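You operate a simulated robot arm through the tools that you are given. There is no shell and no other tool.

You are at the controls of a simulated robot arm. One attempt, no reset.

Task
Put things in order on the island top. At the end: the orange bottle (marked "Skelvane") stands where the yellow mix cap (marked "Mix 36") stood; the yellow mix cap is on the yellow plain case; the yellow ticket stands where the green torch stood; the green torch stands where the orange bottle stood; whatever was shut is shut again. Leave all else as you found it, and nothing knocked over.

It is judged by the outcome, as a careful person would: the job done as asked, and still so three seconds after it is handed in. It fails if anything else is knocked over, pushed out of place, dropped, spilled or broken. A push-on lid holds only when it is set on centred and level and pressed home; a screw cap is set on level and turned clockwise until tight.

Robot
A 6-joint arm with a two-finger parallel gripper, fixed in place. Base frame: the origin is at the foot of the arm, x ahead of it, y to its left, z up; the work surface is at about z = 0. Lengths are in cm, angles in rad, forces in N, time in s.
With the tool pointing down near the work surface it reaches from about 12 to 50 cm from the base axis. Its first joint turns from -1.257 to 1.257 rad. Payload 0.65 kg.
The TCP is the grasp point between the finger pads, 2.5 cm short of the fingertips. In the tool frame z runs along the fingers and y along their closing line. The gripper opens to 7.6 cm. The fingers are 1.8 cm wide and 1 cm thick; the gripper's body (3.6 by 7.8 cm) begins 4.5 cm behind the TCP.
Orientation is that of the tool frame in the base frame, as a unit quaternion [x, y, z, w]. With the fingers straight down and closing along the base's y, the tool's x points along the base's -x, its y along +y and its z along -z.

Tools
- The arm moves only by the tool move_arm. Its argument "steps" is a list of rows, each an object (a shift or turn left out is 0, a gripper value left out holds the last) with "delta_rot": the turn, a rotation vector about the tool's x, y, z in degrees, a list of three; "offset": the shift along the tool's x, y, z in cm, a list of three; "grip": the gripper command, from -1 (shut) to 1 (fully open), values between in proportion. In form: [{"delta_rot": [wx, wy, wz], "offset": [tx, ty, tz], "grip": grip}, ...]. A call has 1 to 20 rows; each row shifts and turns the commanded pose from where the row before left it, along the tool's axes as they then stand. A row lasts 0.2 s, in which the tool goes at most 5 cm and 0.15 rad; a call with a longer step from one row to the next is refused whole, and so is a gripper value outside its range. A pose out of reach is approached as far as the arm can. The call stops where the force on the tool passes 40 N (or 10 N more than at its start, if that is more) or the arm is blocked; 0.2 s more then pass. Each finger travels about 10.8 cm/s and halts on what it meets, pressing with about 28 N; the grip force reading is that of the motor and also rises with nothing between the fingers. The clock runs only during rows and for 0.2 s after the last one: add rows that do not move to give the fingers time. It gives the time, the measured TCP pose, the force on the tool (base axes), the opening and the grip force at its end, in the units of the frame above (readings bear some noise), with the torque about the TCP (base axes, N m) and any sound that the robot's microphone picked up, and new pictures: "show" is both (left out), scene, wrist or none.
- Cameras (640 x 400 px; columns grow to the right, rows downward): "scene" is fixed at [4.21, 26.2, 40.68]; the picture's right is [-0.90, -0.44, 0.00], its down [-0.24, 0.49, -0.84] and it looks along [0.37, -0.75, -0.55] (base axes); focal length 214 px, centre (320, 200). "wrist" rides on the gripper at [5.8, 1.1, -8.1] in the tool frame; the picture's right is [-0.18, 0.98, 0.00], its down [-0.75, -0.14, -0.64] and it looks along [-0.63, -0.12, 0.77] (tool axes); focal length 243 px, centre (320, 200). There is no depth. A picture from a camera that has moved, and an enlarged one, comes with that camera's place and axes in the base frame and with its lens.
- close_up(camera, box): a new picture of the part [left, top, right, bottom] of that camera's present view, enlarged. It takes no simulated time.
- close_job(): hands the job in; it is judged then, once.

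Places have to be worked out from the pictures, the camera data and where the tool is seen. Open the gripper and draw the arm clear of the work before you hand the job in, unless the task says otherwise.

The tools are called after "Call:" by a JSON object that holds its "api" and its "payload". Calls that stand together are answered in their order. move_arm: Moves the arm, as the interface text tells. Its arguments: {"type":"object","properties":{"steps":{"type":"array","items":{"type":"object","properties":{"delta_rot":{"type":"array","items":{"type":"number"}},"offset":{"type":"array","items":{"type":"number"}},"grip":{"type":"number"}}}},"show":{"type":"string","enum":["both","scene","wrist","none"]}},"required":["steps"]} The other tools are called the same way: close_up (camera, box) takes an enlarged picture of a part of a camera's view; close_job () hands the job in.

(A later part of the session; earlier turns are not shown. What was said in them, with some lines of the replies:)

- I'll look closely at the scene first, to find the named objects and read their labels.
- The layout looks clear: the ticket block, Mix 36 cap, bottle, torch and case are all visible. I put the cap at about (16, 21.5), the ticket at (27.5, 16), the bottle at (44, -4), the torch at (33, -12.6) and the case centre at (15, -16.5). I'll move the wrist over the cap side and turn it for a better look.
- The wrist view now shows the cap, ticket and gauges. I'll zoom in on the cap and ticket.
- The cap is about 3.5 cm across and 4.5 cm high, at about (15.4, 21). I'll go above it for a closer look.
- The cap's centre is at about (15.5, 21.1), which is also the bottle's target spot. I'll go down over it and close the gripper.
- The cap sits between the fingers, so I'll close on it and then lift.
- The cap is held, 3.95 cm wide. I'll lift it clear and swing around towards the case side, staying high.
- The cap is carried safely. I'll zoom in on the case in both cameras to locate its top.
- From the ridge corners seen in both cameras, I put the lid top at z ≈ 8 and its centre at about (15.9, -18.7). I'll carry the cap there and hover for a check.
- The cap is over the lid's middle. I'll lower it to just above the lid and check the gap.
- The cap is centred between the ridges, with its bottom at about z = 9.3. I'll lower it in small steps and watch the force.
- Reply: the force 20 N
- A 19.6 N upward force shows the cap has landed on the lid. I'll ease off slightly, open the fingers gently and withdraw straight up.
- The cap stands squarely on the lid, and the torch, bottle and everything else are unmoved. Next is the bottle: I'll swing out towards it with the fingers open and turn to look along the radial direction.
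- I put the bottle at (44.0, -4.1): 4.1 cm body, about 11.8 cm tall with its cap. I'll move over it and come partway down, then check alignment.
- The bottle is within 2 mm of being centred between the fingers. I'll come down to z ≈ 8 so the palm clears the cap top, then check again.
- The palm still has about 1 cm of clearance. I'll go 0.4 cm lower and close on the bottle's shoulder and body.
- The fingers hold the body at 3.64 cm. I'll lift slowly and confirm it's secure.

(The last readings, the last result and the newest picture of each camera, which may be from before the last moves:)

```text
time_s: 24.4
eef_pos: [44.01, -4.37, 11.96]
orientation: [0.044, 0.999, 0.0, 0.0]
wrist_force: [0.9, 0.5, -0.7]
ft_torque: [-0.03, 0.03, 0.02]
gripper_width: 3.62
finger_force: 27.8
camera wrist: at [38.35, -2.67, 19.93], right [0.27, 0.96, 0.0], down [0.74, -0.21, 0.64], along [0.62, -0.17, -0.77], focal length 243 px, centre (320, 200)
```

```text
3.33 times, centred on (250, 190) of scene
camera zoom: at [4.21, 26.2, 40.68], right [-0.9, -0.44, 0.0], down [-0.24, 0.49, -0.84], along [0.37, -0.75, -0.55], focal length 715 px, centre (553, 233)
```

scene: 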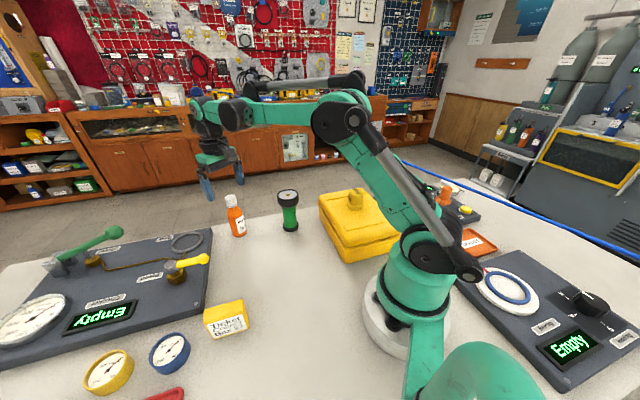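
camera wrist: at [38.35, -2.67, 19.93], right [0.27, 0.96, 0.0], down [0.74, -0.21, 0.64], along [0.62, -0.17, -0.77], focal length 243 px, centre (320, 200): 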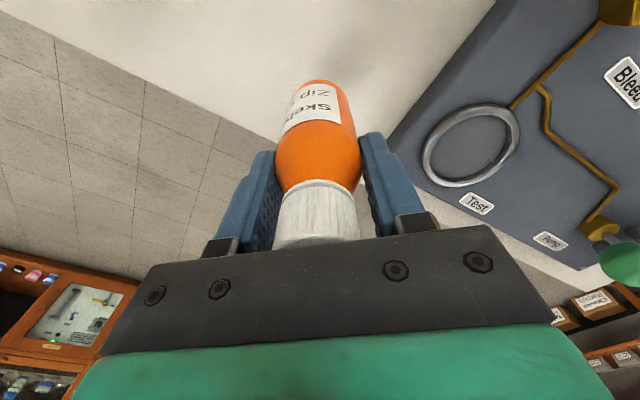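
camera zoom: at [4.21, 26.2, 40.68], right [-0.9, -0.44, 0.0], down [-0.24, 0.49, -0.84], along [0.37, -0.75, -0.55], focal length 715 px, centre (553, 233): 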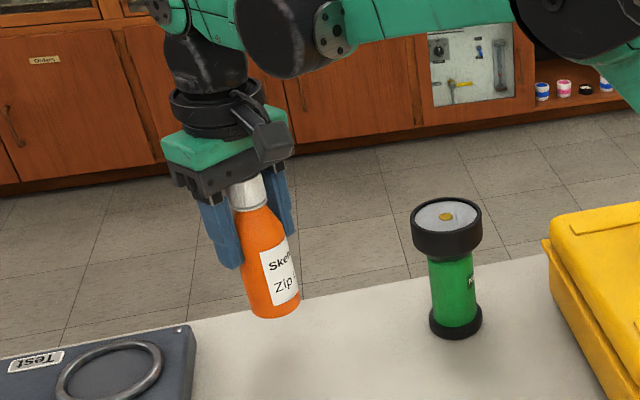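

The bottle hangs straight and secure. I'll raise it, carry it over towards the cap's old spot and turn to face that way.

Call:
{"api": "move_arm", "payload": {"steps": [{"offset": [0, 0, -4]}, {"offset": [0, 0, -4]}, {"offset": [3.89, 2.4, 0]}, {"offset": [3.89, 2.4, 0]}, {"offset": [3.89, 2.4, 0]}, {"offset": [3.89, 2.4, 0]}, {"offset": [3.89, 2.4, 0]}, {"offset": [3.89, 2.4, 0]}, {"delta_rot": [0, 0, -8.2]}, {"delta_rot": [0, 0, -8.2]}, {"delta_rot": [0, 0, -8.2]}, {"delta_rot": [0, 0, -8.2]}, {"delta_rot": [0, 0, -8.2]}, {"delta_rot": [0, 0, -8.2]}, {"delta_rot": [0, 0, -8.2]}, {}], "show": "both"}}

```text
time_s: 27.8
eef_pos: [22.14, 12.01, 19.79]
orientation: [-0.442, 0.897, 0.0, 0.0]
wrist_force: [-0.8, -0.1, -1.9]
ft_torque: [0.05, -0.03, -0.01]
gripper_width: 3.64
finger_force: 28.4
camera wrist: at [17.65, 8.08, 27.85], right [-0.67, 0.75, 0.0], down [0.57, 0.51, 0.64], along [0.48, 0.43, -0.77], focal length 243 px, centre (320, 200)
```

scene: 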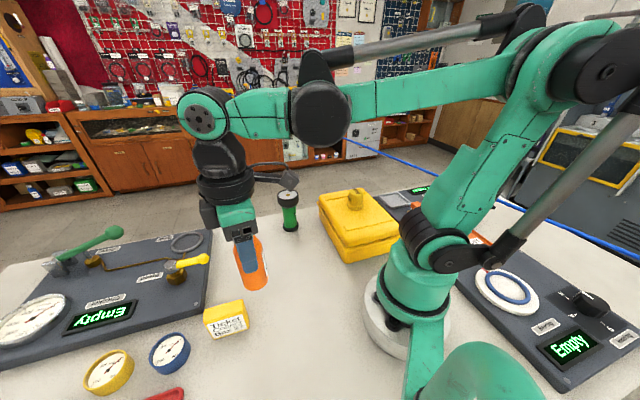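
wrist: 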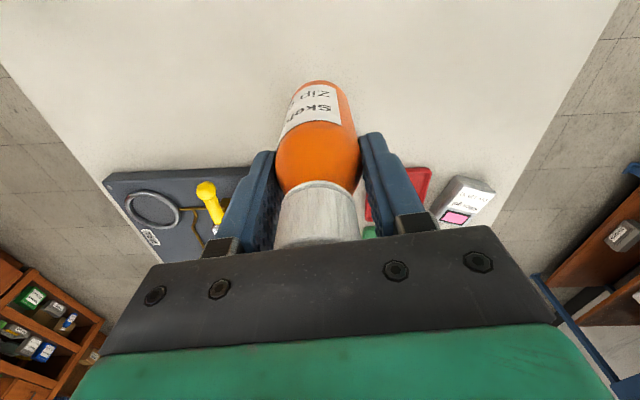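

The bottle remains upright in the grip. I'll move over the cap's old spot at (15.5, 21.0) and descend to about 2 cm above the table.

Call:
{"api": "move_arm", "payload": {"steps": [{"offset": [-1.07, 3.58, 0]}, {"offset": [-1.07, 3.58, 0]}, {"offset": [-1.07, 3.59, 0]}, {"offset": [0, 0, 3.5]}, {"offset": [0, 0, 3.5]}, {"offset": [0, 0, 2.5]}, {}], "show": "both"}}

```text
time_s: 29.4
eef_pos: [15.66, 21.09, 10.37]
orientation: [-0.441, 0.898, 0.0, 0.0]
wrist_force: [0.7, 0.1, -1.6]
ft_torque: [-0.01, 0.01, 0.0]
gripper_width: 3.63
finger_force: 28.4
camera wrist: at [11.26, 17.19, 18.4], right [-0.66, 0.75, 0.0], down [0.57, 0.51, 0.64], along [0.48, 0.43, -0.77], focal length 243 px, centre (320, 200)
```

scene: 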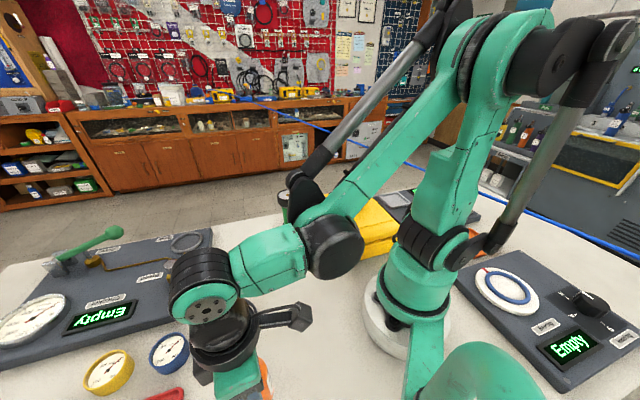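
wrist: 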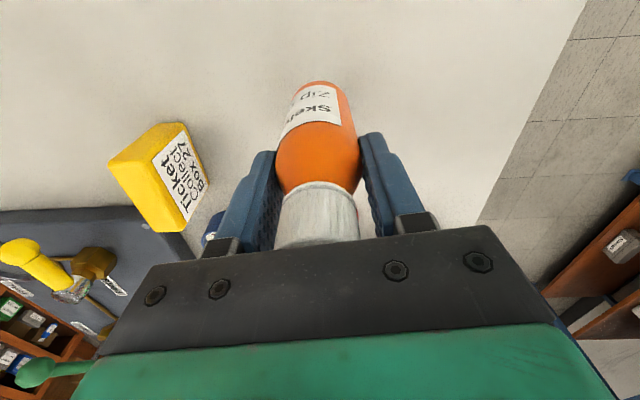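

Position is right. I'll lower the bottle gently towards contact.

Call:
{"api": "move_arm", "payload": {"steps": [{"offset": [0, 0, 1.2]}, {"offset": [0, 0, 0.8]}, {"offset": [0, 0, 0.3]}, {}], "show": "none"}}

Call:
{"api": "move_arm", "payload": {"steps": [{"offset": [0, 0, 0.15]}, {}], "show": "wrist"}}

```text
time_s: 30.4
eef_pos: [15.67, 21.02, 8.02]
orientation: [-0.441, 0.898, 0.0, 0.0]
wrist_force: [0.5, 0.2, -1.7]
ft_torque: [-0.02, 0.0, -0.05]
gripper_width: 3.66
finger_force: 28.4
```

```text
time_s: 31.0
eef_pos: [15.52, 20.95, 8.01]
orientation: [-0.441, 0.898, 0.001, -0.001]
wrist_force: [0.1, 0.0, -0.3]
ft_torque: [0.0, 0.01, -0.05]
gripper_width: 3.66
finger_force: 27.8
camera wrist: at [11.13, 17.12, 15.92], right [-0.67, 0.75, 0.0], down [0.57, 0.51, 0.64], along [0.48, 0.43, -0.77], focal length 243 px, centre (320, 200)
```

wrist: 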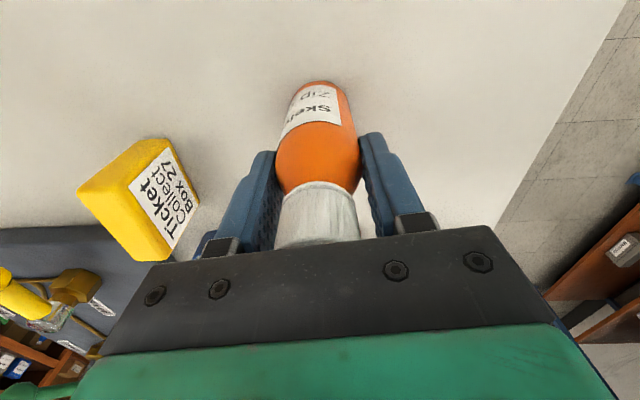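

The force has just dropped off from -1.7 to -0.3 N, so the bottle is at or near contact. I'll take one more small step to confirm.

Call:
{"api": "move_arm", "payload": {"steps": [{"offset": [0, 0, 0.1]}, {}], "show": "none"}}

```text
time_s: 31.6
eef_pos: [15.68, 21.0, 7.89]
orientation: [-0.441, 0.898, 0.0, 0.0]
wrist_force: [0.6, -0.5, -0.9]
ft_torque: [0.0, -0.01, 0.02]
gripper_width: 3.66
finger_force: 28.2
```

No firm contact yet, so I'll step down a little more.

Call:
{"api": "move_arm", "payload": {"steps": [{"offset": [0, 0, 0.12]}, {}], "show": "none"}}

```text
time_s: 32.2
eef_pos: [15.64, 21.03, 7.72]
orientation: [-0.44, 0.898, -0.001, 0.0]
wrist_force: [4.8, -2.5, 21.8]
ft_torque: [-0.1, -0.16, 0.01]
gripper_width: 3.64
finger_force: 28.0
```

Contact is firm at 21.8 N. I'll back off 1 mm, open the fingers and rise.

Call:
{"api": "move_arm", "payload": {"steps": [{"offset": [0, 0, -0.1]}, {"grip": 0.0}, {"grip": 0.5}, {"grip": 1}, {}], "show": "wrist"}}

Call:
{"api": "move_arm", "payload": {"steps": [{"offset": [0, 0, -1.5]}, {"offset": [0, 0, -3]}, {"offset": [0, 0, -4]}, {"offset": [0, 0, -4]}, {"offset": [0, 0, -2]}, {}], "show": "both"}}

```text
time_s: 33.4
eef_pos: [15.54, 21.08, 7.85]
orientation: [-0.441, 0.897, 0.0, 0.0]
wrist_force: [-0.5, -0.5, 0.2]
ft_torque: [-0.01, 0.01, 0.0]
gripper_width: 7.59
finger_force: 0.0
camera wrist: at [11.09, 17.21, 15.78], right [-0.67, 0.75, 0.0], down [0.57, 0.51, 0.64], along [0.48, 0.43, -0.77], focal length 243 px, centre (320, 200)
```

wrist: 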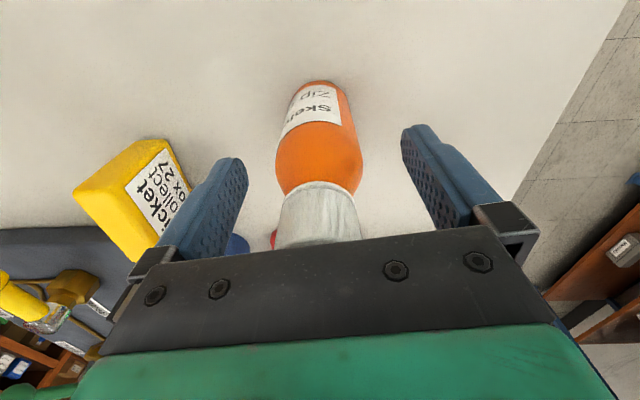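

```text
time_s: 34.8
eef_pos: [15.34, 21.0, 22.42]
orientation: [-0.441, 0.898, 0.0, 0.0]
wrist_force: [0.2, 1.4, -0.3]
ft_torque: [-0.01, -0.02, -0.02]
gripper_width: 7.63
finger_force: 0.1
camera wrist: at [10.86, 17.21, 30.47], right [-0.66, 0.75, 0.0], down [0.57, 0.51, 0.64], along [0.48, 0.43, -0.77], focal length 243 px, centre (320, 200)
```

scene: 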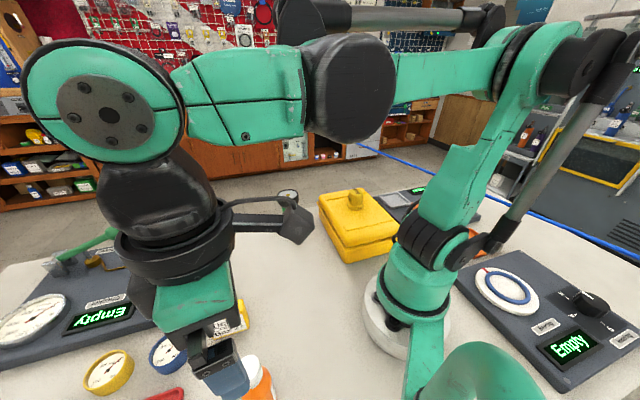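
wrist: 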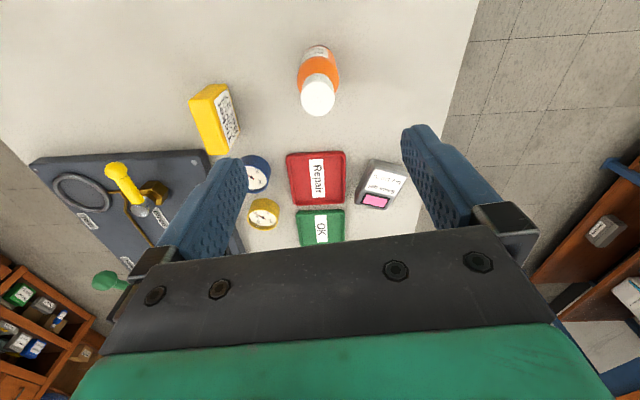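

The bottle stands upright on the cap's old spot. Next is the torch: I'll travel above it and turn to face it.

Call:
{"api": "move_arm", "payload": {"steps": [{"offset": [2.01, -4.25, 0]}, {"offset": [2.01, -4.25, 0]}, {"offset": [2.01, -4.25, 0]}, {"offset": [2.01, -4.25, 0]}, {"offset": [2.01, -4.25, 0]}, {"offset": [2.01, -4.25, 0]}, {"offset": [2.01, -4.25, 0]}, {"offset": [2.01, -4.25, 0]}, {"delta_rot": [0, 0, 8.1]}, {"delta_rot": [0, 0, 8.1]}, {"delta_rot": [0, 0, 8.1]}, {"delta_rot": [0, 0, 8.1]}, {"delta_rot": [0, 0, 8.1]}, {"delta_rot": [0, 0, 8.1]}, {"delta_rot": [0, 0, 8.1]}, {"delta_rot": [0, 0, 8.1]}, {"delta_rot": [0, 0, 8.1]}, {}], "show": "both"}}

Call:
{"api": "close_up", "payload": {"camera": "wrist", "box": [200, 20, 460, 180]}}

Call:
{"api": "close_up", "payload": {"camera": "scene", "box": [190, 290, 330, 400]}}

```text
time_s: 38.6
eef_pos: [32.5, -12.43, 22.36]
orientation: [0.179, 0.984, 0.0, 0.0]
wrist_force: [-0.3, 0.2, -1.0]
ft_torque: [0.0, 0.0, -0.01]
gripper_width: 7.6
finger_force: 0.0
camera wrist: at [27.51, -9.27, 30.32], right [0.52, 0.85, 0.0], down [0.65, -0.4, 0.64], along [0.55, -0.33, -0.77], focal length 243 px, centre (320, 200)
```

scene: 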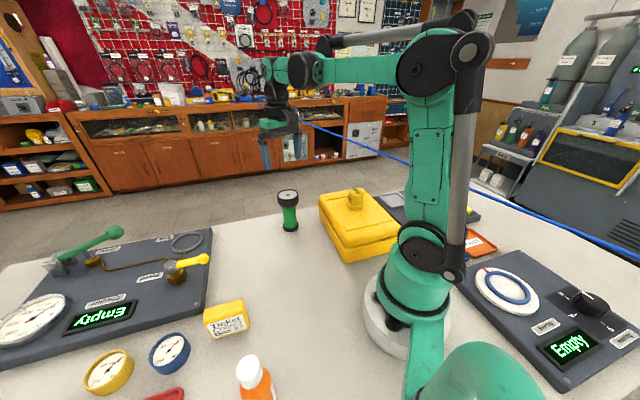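
wrist: 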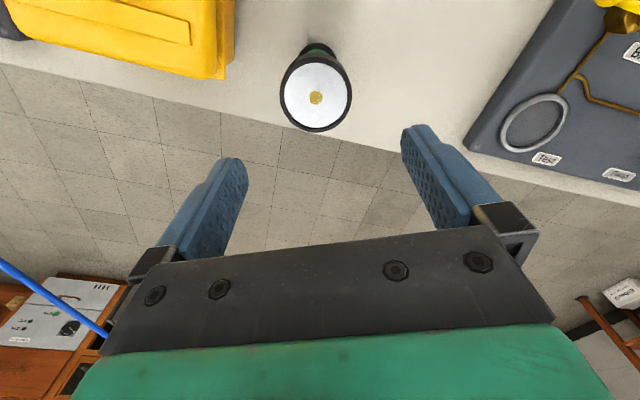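

```text
2.46 times, centred on (330, 100) of wrist
camera zoom: at [27.51, -9.27, 30.32], right [0.52, 0.85, 0.0], down [0.65, -0.4, 0.64], along [0.55, -0.33, -0.77], focal length 597 px, centre (295, 446)
```

zoom: 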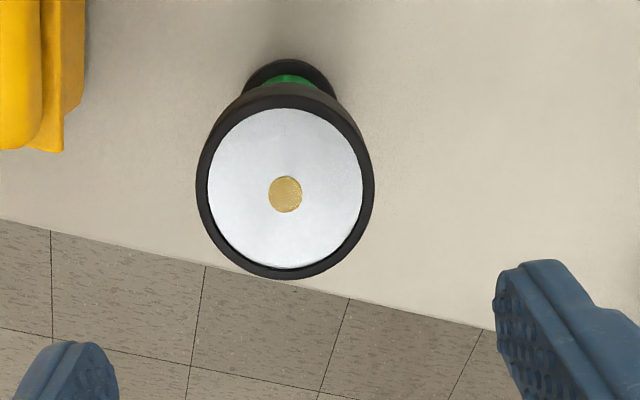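

```text
3.64 times, centred on (260, 345) of scene
camera zoom: at [4.21, 26.2, 40.68], right [-0.9, -0.44, 0.0], down [-0.24, 0.49, -0.84], along [0.37, -0.75, -0.55], focal length 780 px, centre (538, -327)
```

zoom: 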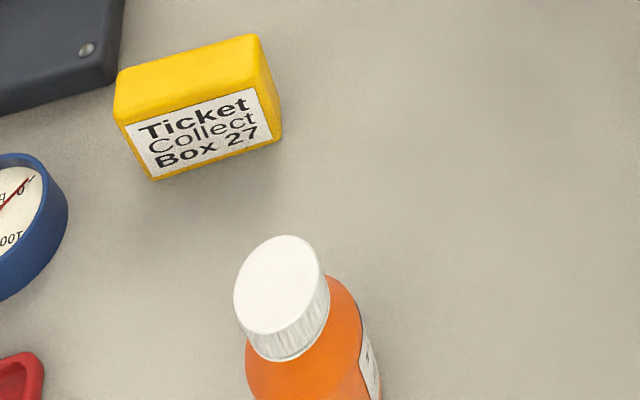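

The torch is centred at about (32.45, -12.5), with a head about 5.4 cm across. I'll go down to grip it by the head.

Call:
{"api": "move_arm", "payload": {"steps": [{"offset": [0.05, -0.12, 3.5]}, {"offset": [0, 0, 3.0]}, {"offset": [0, 0, 2]}, {"offset": [0, 0, 1.5]}, {"offset": [0, 0, 1.0]}, {}], "show": "wrist"}}

Call:
{"api": "close_up", "payload": {"camera": "scene", "box": [240, 140, 340, 240]}}

```text
time_s: 40.0
eef_pos: [32.7, -12.52, 11.45]
orientation: [0.179, 0.984, 0.0, 0.001]
wrist_force: [-1.2, -0.1, 0.1]
ft_torque: [-0.01, 0.0, -0.01]
gripper_width: 7.61
finger_force: 0.1
camera wrist: at [27.55, -9.27, 19.36], right [0.52, 0.86, 0.0], down [0.65, -0.4, 0.64], along [0.55, -0.33, -0.77], focal length 243 px, centre (320, 200)
```

wrist: 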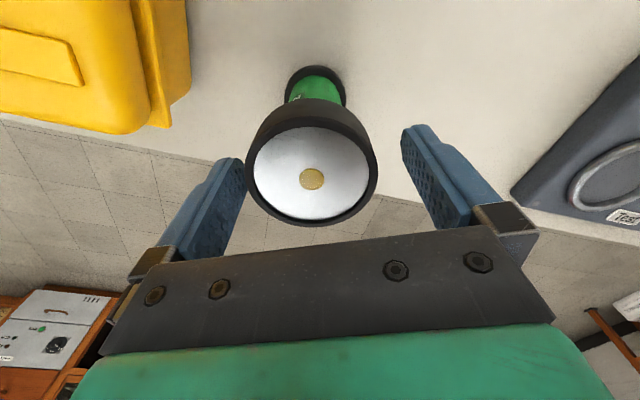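

```text
4.00 times, centred on (290, 190) of scene
camera zoom: at [4.21, 26.2, 40.68], right [-0.9, -0.44, 0.0], down [-0.24, 0.49, -0.84], along [0.37, -0.75, -0.55], focal length 858 px, centre (440, 240)
```

zoom: 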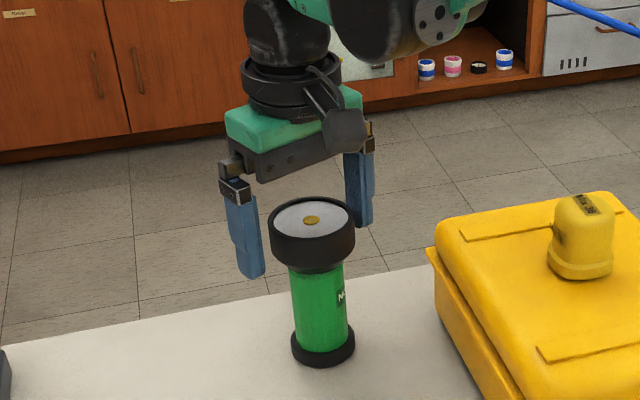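

The head is between the fingers with its top at z ≈ 11.1. I'll go down to z ≈ 9.6 and close.

Call:
{"api": "move_arm", "payload": {"steps": [{"offset": [0, -0.15, 1.0]}, {"offset": [0, 0, 0.8]}, {}, {"grip": 0.5}, {"grip": 0.2}, {"grip": -1}, {}], "show": "wrist"}}

Call:
{"api": "close_up", "payload": {"camera": "scene", "box": [240, 140, 340, 240]}}

```text
time_s: 41.6
eef_pos: [32.56, -12.62, 9.61]
orientation: [0.178, 0.984, 0.0, 0.0]
wrist_force: [-0.4, 0.2, -0.6]
ft_torque: [0.02, -0.01, -0.05]
gripper_width: 5.45
finger_force: 27.7
camera wrist: at [27.46, -9.46, 17.55], right [0.52, 0.86, 0.0], down [0.65, -0.4, 0.64], along [0.55, -0.33, -0.77], focal length 243 px, centre (320, 200)
```

wrist: 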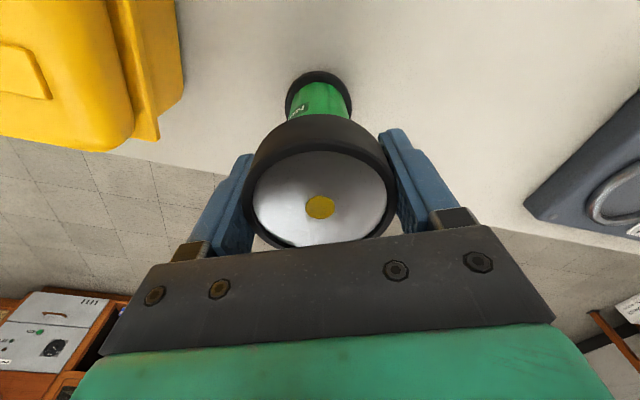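

```text
4.00 times, centred on (290, 190) of scene
camera zoom: at [4.21, 26.2, 40.68], right [-0.9, -0.44, 0.0], down [-0.24, 0.49, -0.84], along [0.37, -0.75, -0.55], focal length 858 px, centre (440, 240)
```

zoom: 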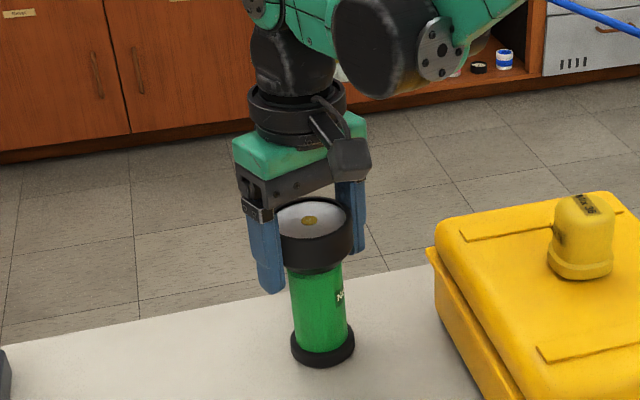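

The torch is held by the head at 5.45 cm; its spot is (32.55, -12.6). I'll lift it and carry it over the bottle's old spot at (43.95, -4.25).

Call:
{"api": "move_arm", "payload": {"steps": [{"offset": [0, 0, -1]}, {"offset": [0, 0, -3]}, {"offset": [0, 0, -3]}, {"offset": [-2.58, 3.94, 0]}, {"offset": [-2.58, 3.94, 0]}, {"offset": [-2.58, 3.94, 0]}, {"offset": [0, 0, 1.5]}, {"offset": [0, 0, 2]}, {}], "show": "both"}}

Call:
{"api": "close_up", "payload": {"camera": "scene", "box": [180, 140, 300, 260]}}

```text
time_s: 43.6
eef_pos: [43.78, -4.28, 12.99]
orientation: [0.179, 0.984, 0.0, 0.0]
wrist_force: [0.1, 0.1, -3.3]
ft_torque: [-0.03, 0.02, 0.01]
gripper_width: 5.42
finger_force: 27.9
camera wrist: at [38.8, -1.16, 21.1], right [0.52, 0.85, 0.0], down [0.65, -0.4, 0.64], along [0.55, -0.33, -0.77], focal length 243 px, centre (320, 200)
```

scene: 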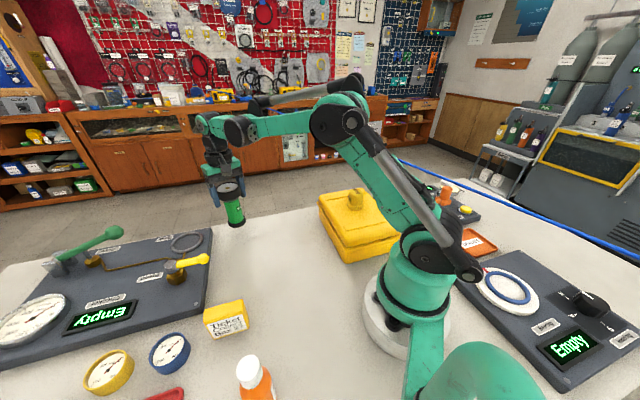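
wrist: 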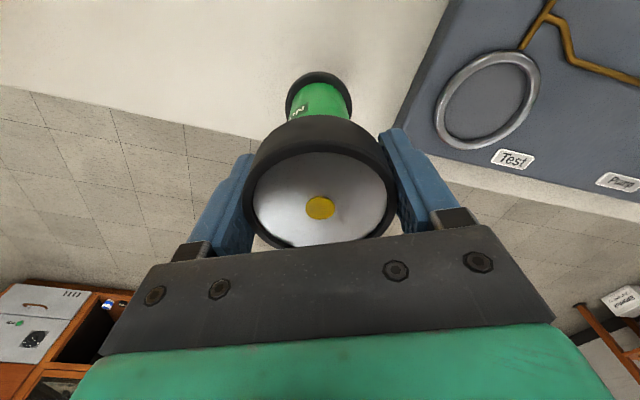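

```text
3.33 times, centred on (240, 200) of scene
camera zoom: at [4.21, 26.2, 40.68], right [-0.9, -0.44, 0.0], down [-0.24, 0.49, -0.84], along [0.37, -0.75, -0.55], focal length 715 px, centre (587, 200)
```

zoom: 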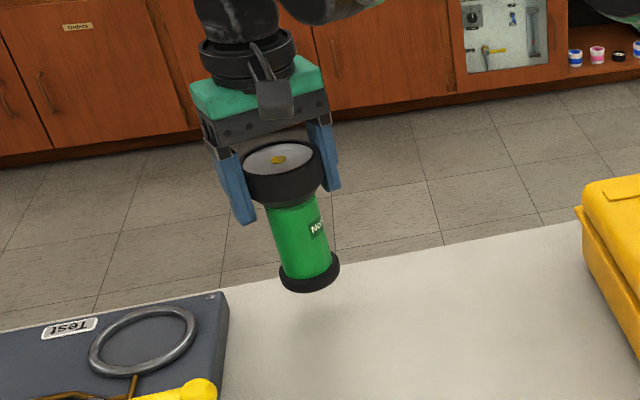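

The torch hangs straight above its target. I'll lower it most of the way, then feel for contact.

Call:
{"api": "move_arm", "payload": {"steps": [{"offset": [-0.11, 0.04, 1.5]}, {"offset": [0, 0, 1.0]}, {"offset": [0, 0, 0.5]}, {}], "show": "none"}}

Call:
{"api": "move_arm", "payload": {"steps": [{"offset": [0, 0, 0.15]}, {}], "show": "none"}}

```text
time_s: 44.6
eef_pos: [43.94, -4.25, 10.2]
orientation: [0.179, 0.984, 0.0, 0.0]
wrist_force: [0.0, 0.2, -2.9]
ft_torque: [0.01, 0.04, -0.01]
gripper_width: 5.46
finger_force: 27.8
```

```text
time_s: 45.2
eef_pos: [44.02, -4.25, 9.98]
orientation: [0.179, 0.984, 0.001, 0.0]
wrist_force: [-0.6, 0.2, -2.9]
ft_torque: [-0.02, -0.02, 0.01]
gripper_width: 5.46
finger_force: 28.1
```

No contact yet at z ≈ 9.98, and the base should touch at about 9.6. I'll keep stepping down.

Call:
{"api": "move_arm", "payload": {"steps": [{"offset": [0, 0, 0.2]}, {}], "show": "none"}}

Call:
{"api": "move_arm", "payload": {"steps": [{"offset": [0, 0, 0.1]}, {}], "show": "none"}}

```text
time_s: 45.8
eef_pos: [44.01, -4.31, 9.73]
orientation: [0.179, 0.984, 0.0, 0.0]
wrist_force: [0.8, -0.3, -2.6]
ft_torque: [-0.02, -0.02, 0.0]
gripper_width: 5.45
finger_force: 28.0
```

```text
time_s: 46.4
eef_pos: [43.96, -4.27, 9.57]
orientation: [0.179, 0.984, 0.0, 0.0]
wrist_force: [-0.8, 1.0, -2.5]
ft_torque: [0.01, 0.0, 0.0]
gripper_width: 5.44
finger_force: 27.6
```

Still carrying the full weight. Another small step.

Call:
{"api": "move_arm", "payload": {"steps": [{"offset": [0, 0, 0.1]}, {}], "show": "none"}}

```text
time_s: 47.0
eef_pos: [44.03, -4.28, 9.47]
orientation: [0.179, 0.984, -0.001, 0.001]
wrist_force: [0.1, -5.1, 17.7]
ft_torque: [-0.13, -0.06, -0.09]
gripper_width: 5.45
finger_force: 28.0
```

Contact at 17.7 N, so the torch is standing. I'll ease off slightly, release, and rise.

Call:
{"api": "move_arm", "payload": {"steps": [{"offset": [0, 0, -0.08]}, {"grip": 0.5}, {"grip": 0.8}, {"grip": 1}, {}], "show": "wrist"}}

Call:
{"api": "move_arm", "payload": {"steps": [{"offset": [0, 0, -1]}, {"offset": [0, 0, -2.5]}, {"offset": [0, 0, -3.5]}, {"offset": [0, 0, -4]}, {}], "show": "both"}}

```text
time_s: 48.2
eef_pos: [44.0, -4.23, 9.53]
orientation: [0.179, 0.984, 0.0, 0.0]
wrist_force: [0.0, 0.1, -0.2]
ft_torque: [0.01, 0.01, 0.02]
gripper_width: 7.6
finger_force: 0.0
camera wrist: at [38.8, -1.15, 17.54], right [0.52, 0.86, 0.0], down [0.65, -0.4, 0.64], along [0.55, -0.33, -0.77], focal length 243 px, centre (320, 200)
```

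wrist: 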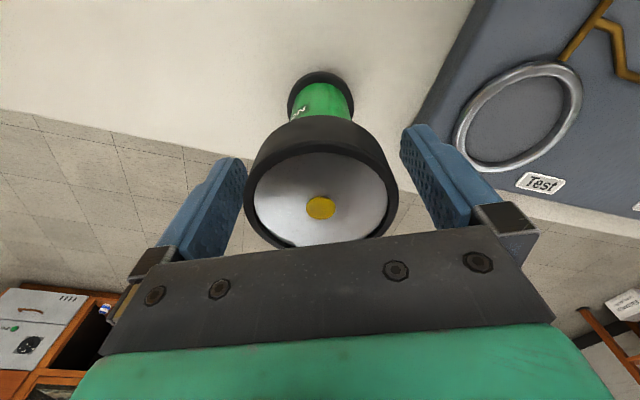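

```text
time_s: 49.4
eef_pos: [43.85, -4.28, 20.5]
orientation: [0.178, 0.984, 0.0, 0.0]
wrist_force: [-0.6, -1.0, -0.1]
ft_torque: [-0.02, -0.04, -0.01]
gripper_width: 7.62
finger_force: 0.1
camera wrist: at [38.82, -1.06, 28.58], right [0.52, 0.86, 0.0], down [0.65, -0.4, 0.64], along [0.55, -0.33, -0.77], focal length 243 px, centre (320, 200)
```

scene: 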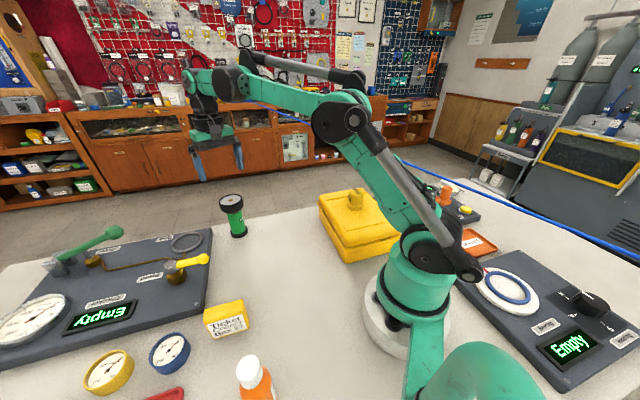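
wrist: 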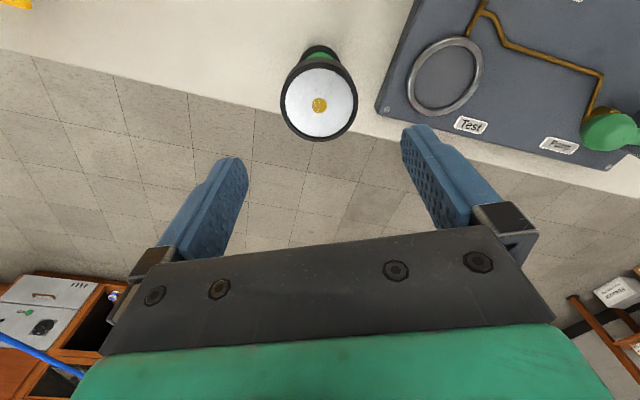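

The torch stands on the bottle's old spot. Last is the ticket: I'll move above it at about (27.5, 16) and turn the fingers across its thin side.

Call:
{"api": "move_arm", "payload": {"steps": [{"offset": [3.73, 2.21, 0]}, {"offset": [3.73, 2.21, 0]}, {"offset": [3.73, 2.21, 0]}, {"offset": [3.73, 2.21, 0]}, {"offset": [3.73, 2.21, 0]}, {"offset": [3.73, 2.21, 0]}, {"delta_rot": [0, 0, -8]}, {"delta_rot": [0, 0, -8]}, {"delta_rot": [0, 0, -8]}, {"delta_rot": [0, 0, -8]}, {"delta_rot": [0, 0, -8]}, {"delta_rot": [0, 0, -8]}, {"delta_rot": [0, 0, -8]}, {"delta_rot": [0, 0, -8]}, {}], "show": "both"}}

Call:
{"api": "close_up", "payload": {"camera": "wrist", "box": [200, 20, 460, 180]}}

Call:
{"api": "close_up", "payload": {"camera": "scene", "box": [180, 160, 320, 260]}}

```text
time_s: 52.6
eef_pos: [27.61, 16.02, 20.37]
orientation: [-0.37, 0.929, 0.0, 0.0]
wrist_force: [0.8, 0.0, 0.1]
ft_torque: [0.02, -0.01, -0.01]
gripper_width: 7.6
finger_force: 0.1
camera wrist: at [22.69, 12.82, 28.48], right [-0.54, 0.84, 0.0], down [0.64, 0.42, 0.64], along [0.54, 0.35, -0.77], focal length 243 px, centre (320, 200)
```

scene: 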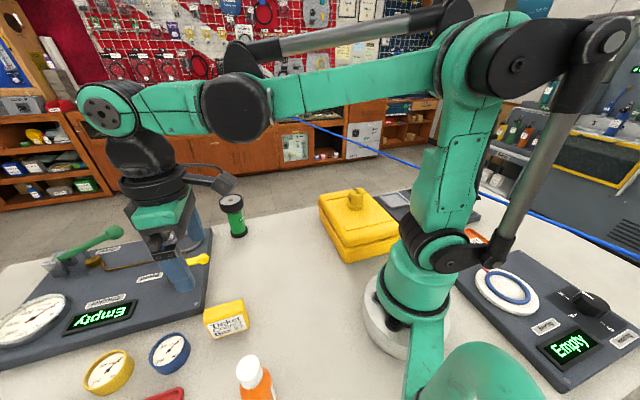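
wrist: 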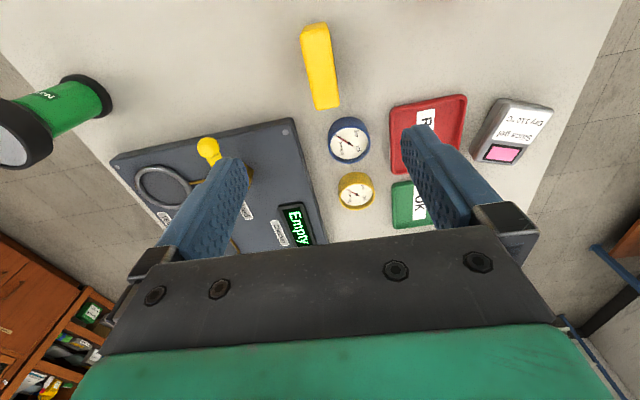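

```text
2.46 times, centred on (330, 100) of wrist
camera zoom: at [22.69, 12.82, 28.48], right [-0.54, 0.84, 0.0], down [0.64, 0.42, 0.64], along [0.54, 0.35, -0.77], focal length 597 px, centre (295, 446)
```

zoom: 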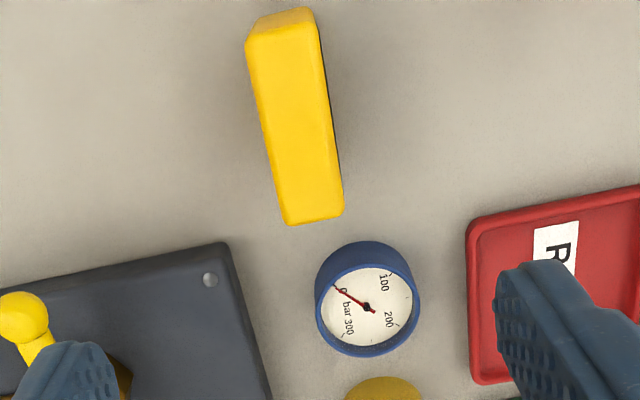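

```text
4.00 times, centred on (250, 210) of scene
camera zoom: at [4.21, 26.2, 40.68], right [-0.9, -0.44, 0.0], down [-0.24, 0.49, -0.84], along [0.37, -0.75, -0.55], focal length 858 px, centre (600, 160)
```

zoom: 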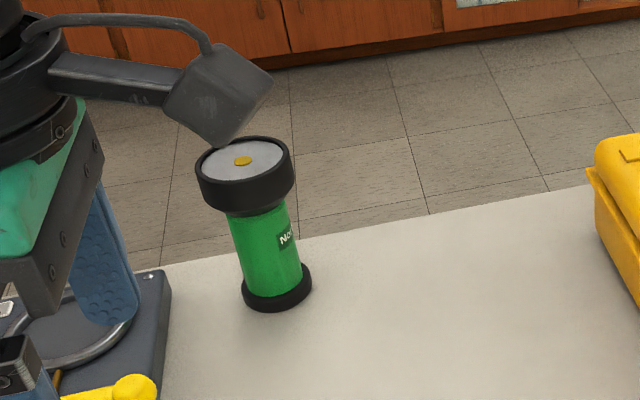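

The ticket is aligned with the tool (6.0 × 2.2 cm top), with its centre at tool offset (0.76, 0.3). I'll go down over it to a safe height and re-check.

Call:
{"api": "move_arm", "payload": {"steps": [{"offset": [0.38, 0.13, 4]}, {"offset": [0.38, 0.12, 4]}, {"offset": [0, 0, 2]}, {}], "show": "wrist"}}

Call:
{"api": "close_up", "payload": {"camera": "wrist", "box": [180, 40, 480, 240]}}

```text
time_s: 53.6
eef_pos: [26.93, 15.66, 10.32]
orientation: [-0.37, 0.929, 0.0, 0.0]
wrist_force: [0.6, 0.4, 0.4]
ft_torque: [0.01, 0.0, 0.01]
gripper_width: 7.6
finger_force: 0.1
camera wrist: at [21.89, 12.55, 18.44], right [-0.54, 0.84, 0.0], down [0.64, 0.41, 0.64], along [0.54, 0.35, -0.77], focal length 243 px, centre (320, 200)
```

wrist: 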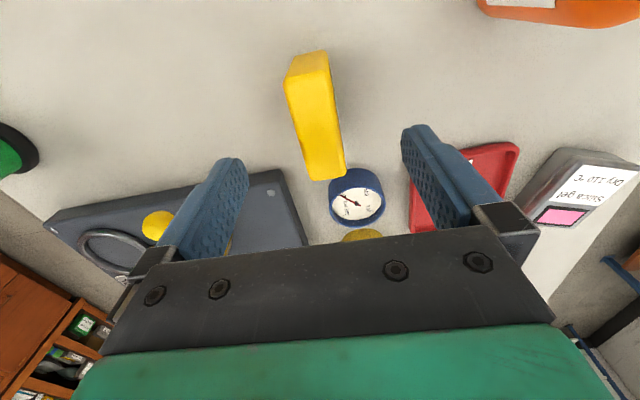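

```text
2.00 times, centred on (330, 140) of wrist
camera zoom: at [21.89, 12.55, 18.44], right [-0.54, 0.84, 0.0], down [0.64, 0.41, 0.64], along [0.54, 0.35, -0.77], focal length 485 px, centre (300, 320)
```

zoom: 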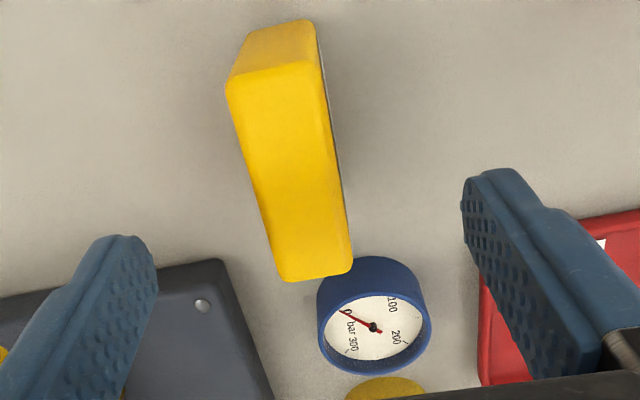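

It's well centred, and the fingers clear the panel and gauge. I'll go down to z ≈ 3.1 and close on the ticket.

Call:
{"api": "move_arm", "payload": {"steps": [{"offset": [-0.1, -0.1, 2.5]}, {"offset": [0, 0, 2.5]}, {"offset": [0, 0, 1.4]}, {"offset": [0, 0, 0.8]}, {}, {"grip": 0.2}, {"grip": -0.2}, {"grip": -1}, {}, {}], "show": "both"}}

```text
time_s: 55.8
eef_pos: [27.17, 15.76, 3.16]
orientation: [-0.37, 0.929, 0.0, -0.001]
wrist_force: [0.2, -0.3, 1.0]
ft_torque: [0.0, 0.0, 0.0]
gripper_width: 2.31
finger_force: 28.2
camera wrist: at [22.15, 12.52, 11.25], right [-0.54, 0.84, 0.0], down [0.64, 0.41, 0.64], along [0.54, 0.35, -0.77], focal length 243 px, centre (320, 200)
```

scene: 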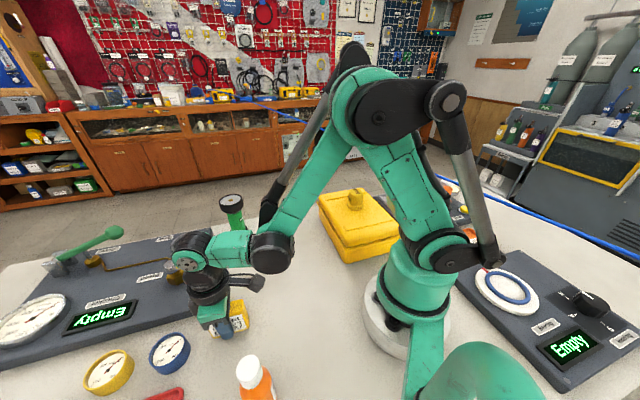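
wrist: 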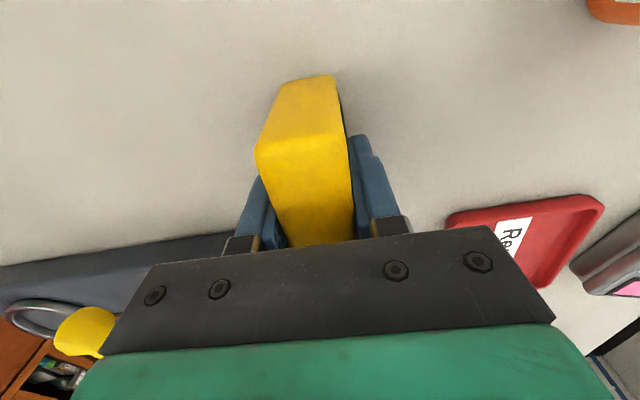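

The ticket is held at 2.31 cm. I'll lift it well clear, carry it over to the torch's old spot (32.55, -12.6) and turn it to face outward.

Call:
{"api": "move_arm", "payload": {"steps": [{"offset": [0, 0, -1]}, {"offset": [0, 0, -3]}, {"offset": [0, 0, -4]}, {"offset": [0, 0, -4]}, {"offset": [0, 0, -3]}, {"offset": [2.21, -3.47, 0]}, {"offset": [2.21, -3.47, 0]}, {"offset": [2.21, -3.47, 0]}, {"offset": [2.21, -3.47, 0]}, {"offset": [2.21, -3.47, 0]}, {"offset": [2.21, -3.47, 0]}, {"offset": [2.21, -3.47, 0]}, {"delta_rot": [0, 0, 8]}, {"delta_rot": [0, 0, 8]}, {"delta_rot": [0, 0, 8]}, {"delta_rot": [0, 0, 8]}, {"delta_rot": [0, 0, 8]}, {"delta_rot": [0, 0, 8]}, {"delta_rot": [0, 0, 8]}, {"delta_rot": [0, 0, 8]}], "show": "both"}}

```text
time_s: 60.0
eef_pos: [32.63, -12.56, 18.4]
orientation: [0.181, 0.984, 0.0, 0.0]
wrist_force: [-0.5, 0.5, -0.1]
ft_torque: [0.01, 0.01, -0.02]
gripper_width: 2.33
finger_force: 27.8
camera wrist: at [27.55, -9.45, 26.3], right [0.52, 0.85, 0.0], down [0.65, -0.4, 0.64], along [0.55, -0.34, -0.77], focal length 243 px, centre (320, 200)
```

scene: 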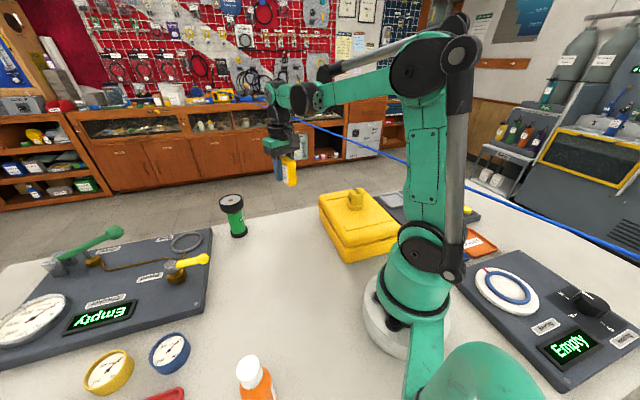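
wrist: 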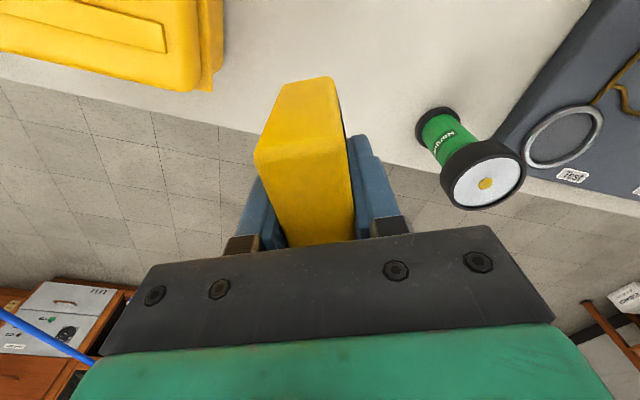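

The ticket is above its target, clear of the case and the torch. I'll lower to just above the table.

Call:
{"api": "move_arm", "payload": {"steps": [{"offset": [0, 0, 4]}, {"offset": [0, 0, 4]}, {"offset": [0, 0, 3.5]}, {"offset": [0, 0, 2]}, {"offset": [0, 0, 1.1]}, {}], "show": "both"}}

Call:
{"api": "close_up", "payload": {"camera": "scene", "box": [220, 150, 360, 260]}}

```text
time_s: 61.4
eef_pos: [32.83, -12.68, 3.57]
orientation: [0.179, 0.984, 0.0, 0.0]
wrist_force: [0.4, -0.7, -1.0]
ft_torque: [0.03, -0.01, 0.01]
gripper_width: 2.38
finger_force: 28.0
camera wrist: at [27.67, -9.48, 11.58], right [0.52, 0.86, 0.0], down [0.65, -0.4, 0.64], along [0.55, -0.33, -0.77], focal length 243 px, centre (320, 200)
```

scene: 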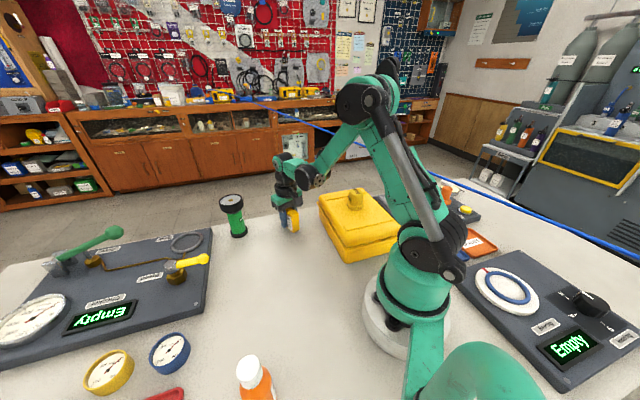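
wrist: 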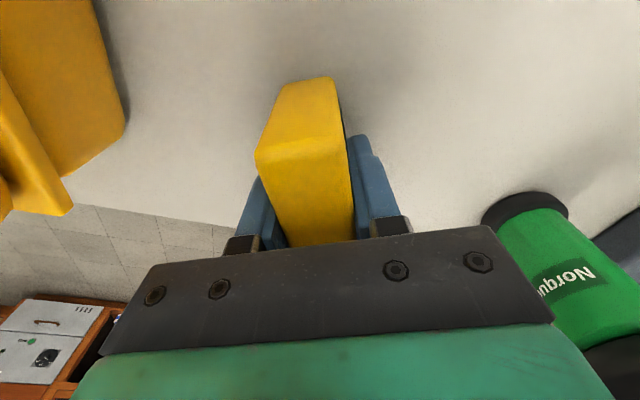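

```text
3.64 times, centred on (290, 205) of scene
camera zoom: at [4.21, 26.2, 40.68], right [-0.9, -0.44, 0.0], down [-0.24, 0.49, -0.84], along [0.37, -0.75, -0.55], focal length 780 px, centre (429, 182)
```

zoom: 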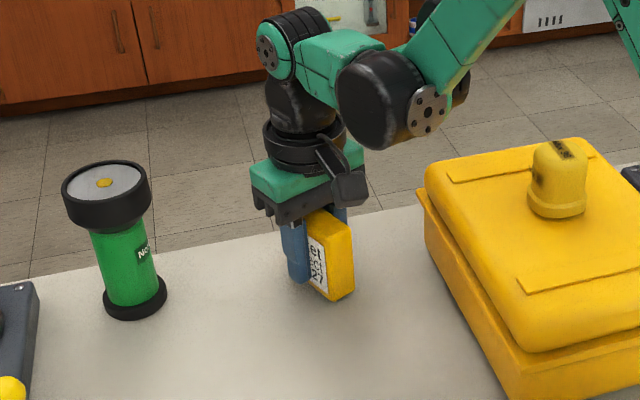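

It's about 0.2 cm beyond target, so I'll correct that and step down to contact.

Call:
{"api": "move_arm", "payload": {"steps": [{"offset": [0.15, 0, 0.2]}, {}], "show": "none"}}

Call:
{"api": "move_arm", "payload": {"steps": [{"offset": [0, 0, 0.12]}, {}], "show": "none"}}

```text
time_s: 62.0
eef_pos: [32.59, -12.58, 3.64]
orientation: [0.179, 0.984, -0.001, 0.0]
wrist_force: [0.0, 0.4, 0.3]
ft_torque: [-0.02, 0.01, -0.05]
gripper_width: 2.35
finger_force: 27.8
```

```text
time_s: 62.6
eef_pos: [32.61, -12.5, 3.33]
orientation: [0.178, 0.984, 0.0, 0.0]
wrist_force: [0.2, -0.2, -1.1]
ft_torque: [0.04, -0.01, 0.02]
gripper_width: 2.35
finger_force: 28.2
```

No contact yet at z ≈ 3.33. I'll step on down.

Call:
{"api": "move_arm", "payload": {"steps": [{"offset": [0, 0, 0.12]}, {}], "show": "none"}}

```text
time_s: 63.2
eef_pos: [32.43, -12.53, 3.26]
orientation: [0.179, 0.984, 0.0, 0.0]
wrist_force: [0.5, 0.2, 0.4]
ft_torque: [0.02, 0.0, 0.0]
gripper_width: 2.32
finger_force: 27.8
```

Still free; I'll take another 1 mm step.

Call:
{"api": "move_arm", "payload": {"steps": [{"offset": [0, 0, 0.1]}, {}], "show": "none"}}

```text
time_s: 63.8
eef_pos: [32.64, -12.41, 3.31]
orientation: [0.178, 0.984, -0.001, -0.001]
wrist_force: [-1.1, -1.0, 19.9]
ft_torque: [-0.04, 0.02, 0.01]
gripper_width: 2.33
finger_force: 27.7
```

Contact at 19.9 N, so the ticket is standing. I'll ease off, open and rise.

Call:
{"api": "move_arm", "payload": {"steps": [{"offset": [0, 0, -0.08]}, {"grip": 0.0}, {"grip": 0.4}, {"grip": 0.7}, {}], "show": "wrist"}}

Call:
{"api": "move_arm", "payload": {"steps": [{"offset": [0, 0, -1]}, {"offset": [0, 0, -2.5]}, {"offset": [0, 0, -4]}, {"offset": [0, 0, -4]}, {"offset": [0, 0, -4]}, {}], "show": "both"}}

```text
time_s: 65.0
eef_pos: [32.56, -12.48, 3.35]
orientation: [0.179, 0.984, 0.0, 0.0]
wrist_force: [0.0, 0.0, -0.2]
ft_torque: [0.04, -0.02, 0.0]
gripper_width: 6.46
finger_force: 0.1
camera wrist: at [27.46, -9.43, 11.31], right [0.52, 0.86, 0.0], down [0.65, -0.4, 0.64], along [0.55, -0.33, -0.77], focal length 243 px, centre (320, 200)
```

wrist: 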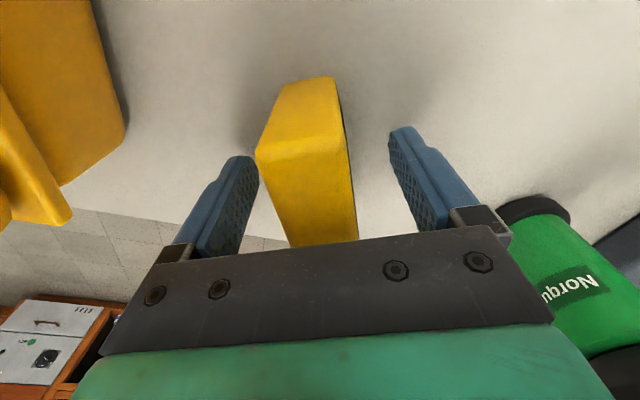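

```text
time_s: 66.4
eef_pos: [32.32, -12.94, 19.01]
orientation: [0.178, 0.984, 0.0, 0.0]
wrist_force: [0.0, 0.2, -0.9]
ft_torque: [-0.02, -0.06, 0.04]
gripper_width: 6.45
finger_force: 0.1
camera wrist: at [27.19, -9.84, 26.94], right [0.52, 0.85, 0.0], down [0.65, -0.4, 0.64], along [0.55, -0.33, -0.77], focal length 243 px, centre (320, 200)
```

scene: 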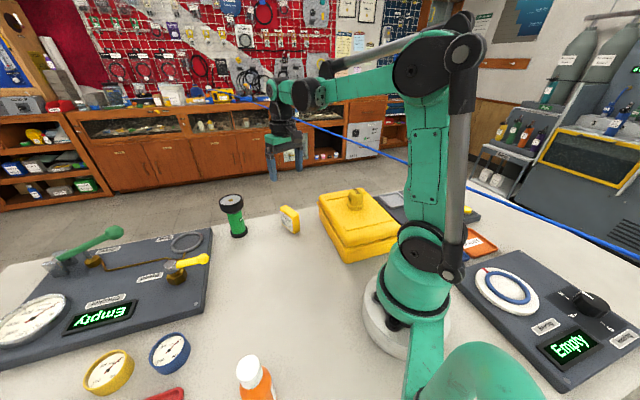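
wrist: 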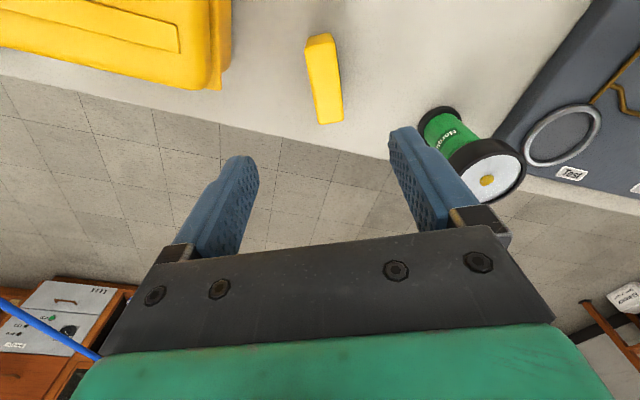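

Everything appears in place. I'll draw the arm back, high and clear, with the gripper open, and do a final inspection.

Call:
{"api": "move_arm", "payload": {"steps": [{"offset": [0, 0, -3], "grip": 1}, {"offset": [2.64, 1.17, -2.2]}, {"offset": [2.64, 1.17, -2.2]}, {"offset": [2.64, 1.17, -2.2]}, {"offset": [2.64, 1.17, -2.2]}, {"offset": [2.64, 1.17, -1.2]}, {}], "show": "both"}}

Call:
{"api": "close_up", "payload": {"camera": "scene", "box": [200, 170, 420, 307]}}

Call:
{"api": "close_up", "payload": {"camera": "scene", "box": [0, 220, 290, 400]}}

```text
time_s: 68.0
eef_pos: [21.99, -2.38, 31.64]
orientation: [0.179, 0.984, 0.0, 0.0]
wrist_force: [0.5, -0.1, 0.4]
ft_torque: [-0.01, -0.02, 0.0]
gripper_width: 7.6
finger_force: 0.1
camera wrist: at [16.89, 0.83, 39.69], right [0.52, 0.85, 0.0], down [0.65, -0.4, 0.64], along [0.55, -0.33, -0.77], focal length 243 px, centre (320, 200)
```

scene: 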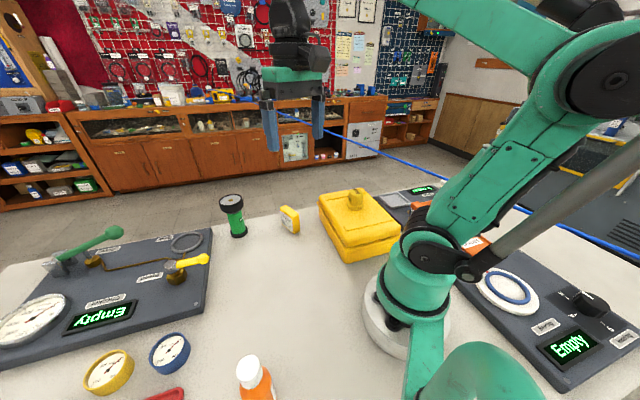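
wrist: 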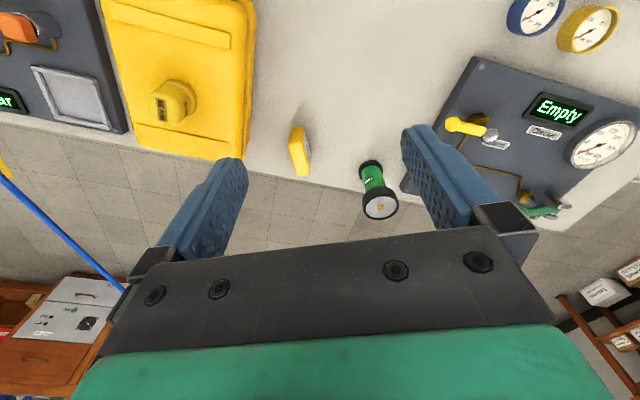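

```text
2.91 times, centred on (310, 238) of scene
camera zoom: at [4.21, 26.2, 40.68], right [-0.9, -0.44, 0.0], down [-0.24, 0.49, -0.84], along [0.37, -0.75, -0.55], focal length 624 px, centre (349, 88)
```

zoom: 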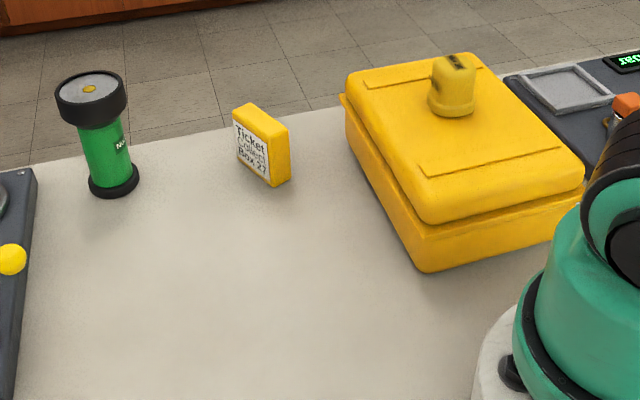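

```text
2.21 times, centred on (145, 310) of scene
camera zoom: at [4.21, 26.2, 40.68], right [-0.9, -0.44, 0.0], down [-0.24, 0.49, -0.84], along [0.37, -0.75, -0.55], focal length 473 px, centre (706, -43)
```

zoom: 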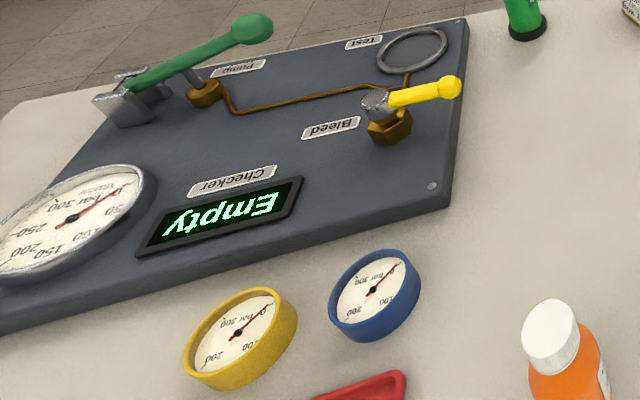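

The final pictures show every object where it should be:
- **Bottle:** upright where the cap stood.
- **Cap:** on the shut case.
- **Torch:** where the bottle stood.
- **Ticket:** standing where the torch stood.

Nothing else has moved, and the arm is clear with the gripper open, so I'm handing the job in.

Call:
{"api": "close_job", "payload": {}}

```text
The job is handed in.
```

The island top is in order and the job is handed in; I haven't seen the judge's result. The last pictures, taken just before hand-in, showed each item in place:

- **Orange bottle ("Skelvane"):** standing upright where the yellow mix cap stood.
- **Yellow mix cap ("Mix 36"):** standing in the middle of the yellow case's lid, between the two ridges.
- **Green torch:** standing where the orange bottle stood.
- **Yellow ticket:** standing where the green torch stood. I turned it to face outward from the arm, so it isn't at its original angle.

I opened nothing, so the case and the bottle's cap are still shut. In those pictures nothing else had been moved or knocked over. The gripper is open and the arm is back near its starting position, clear of the work.
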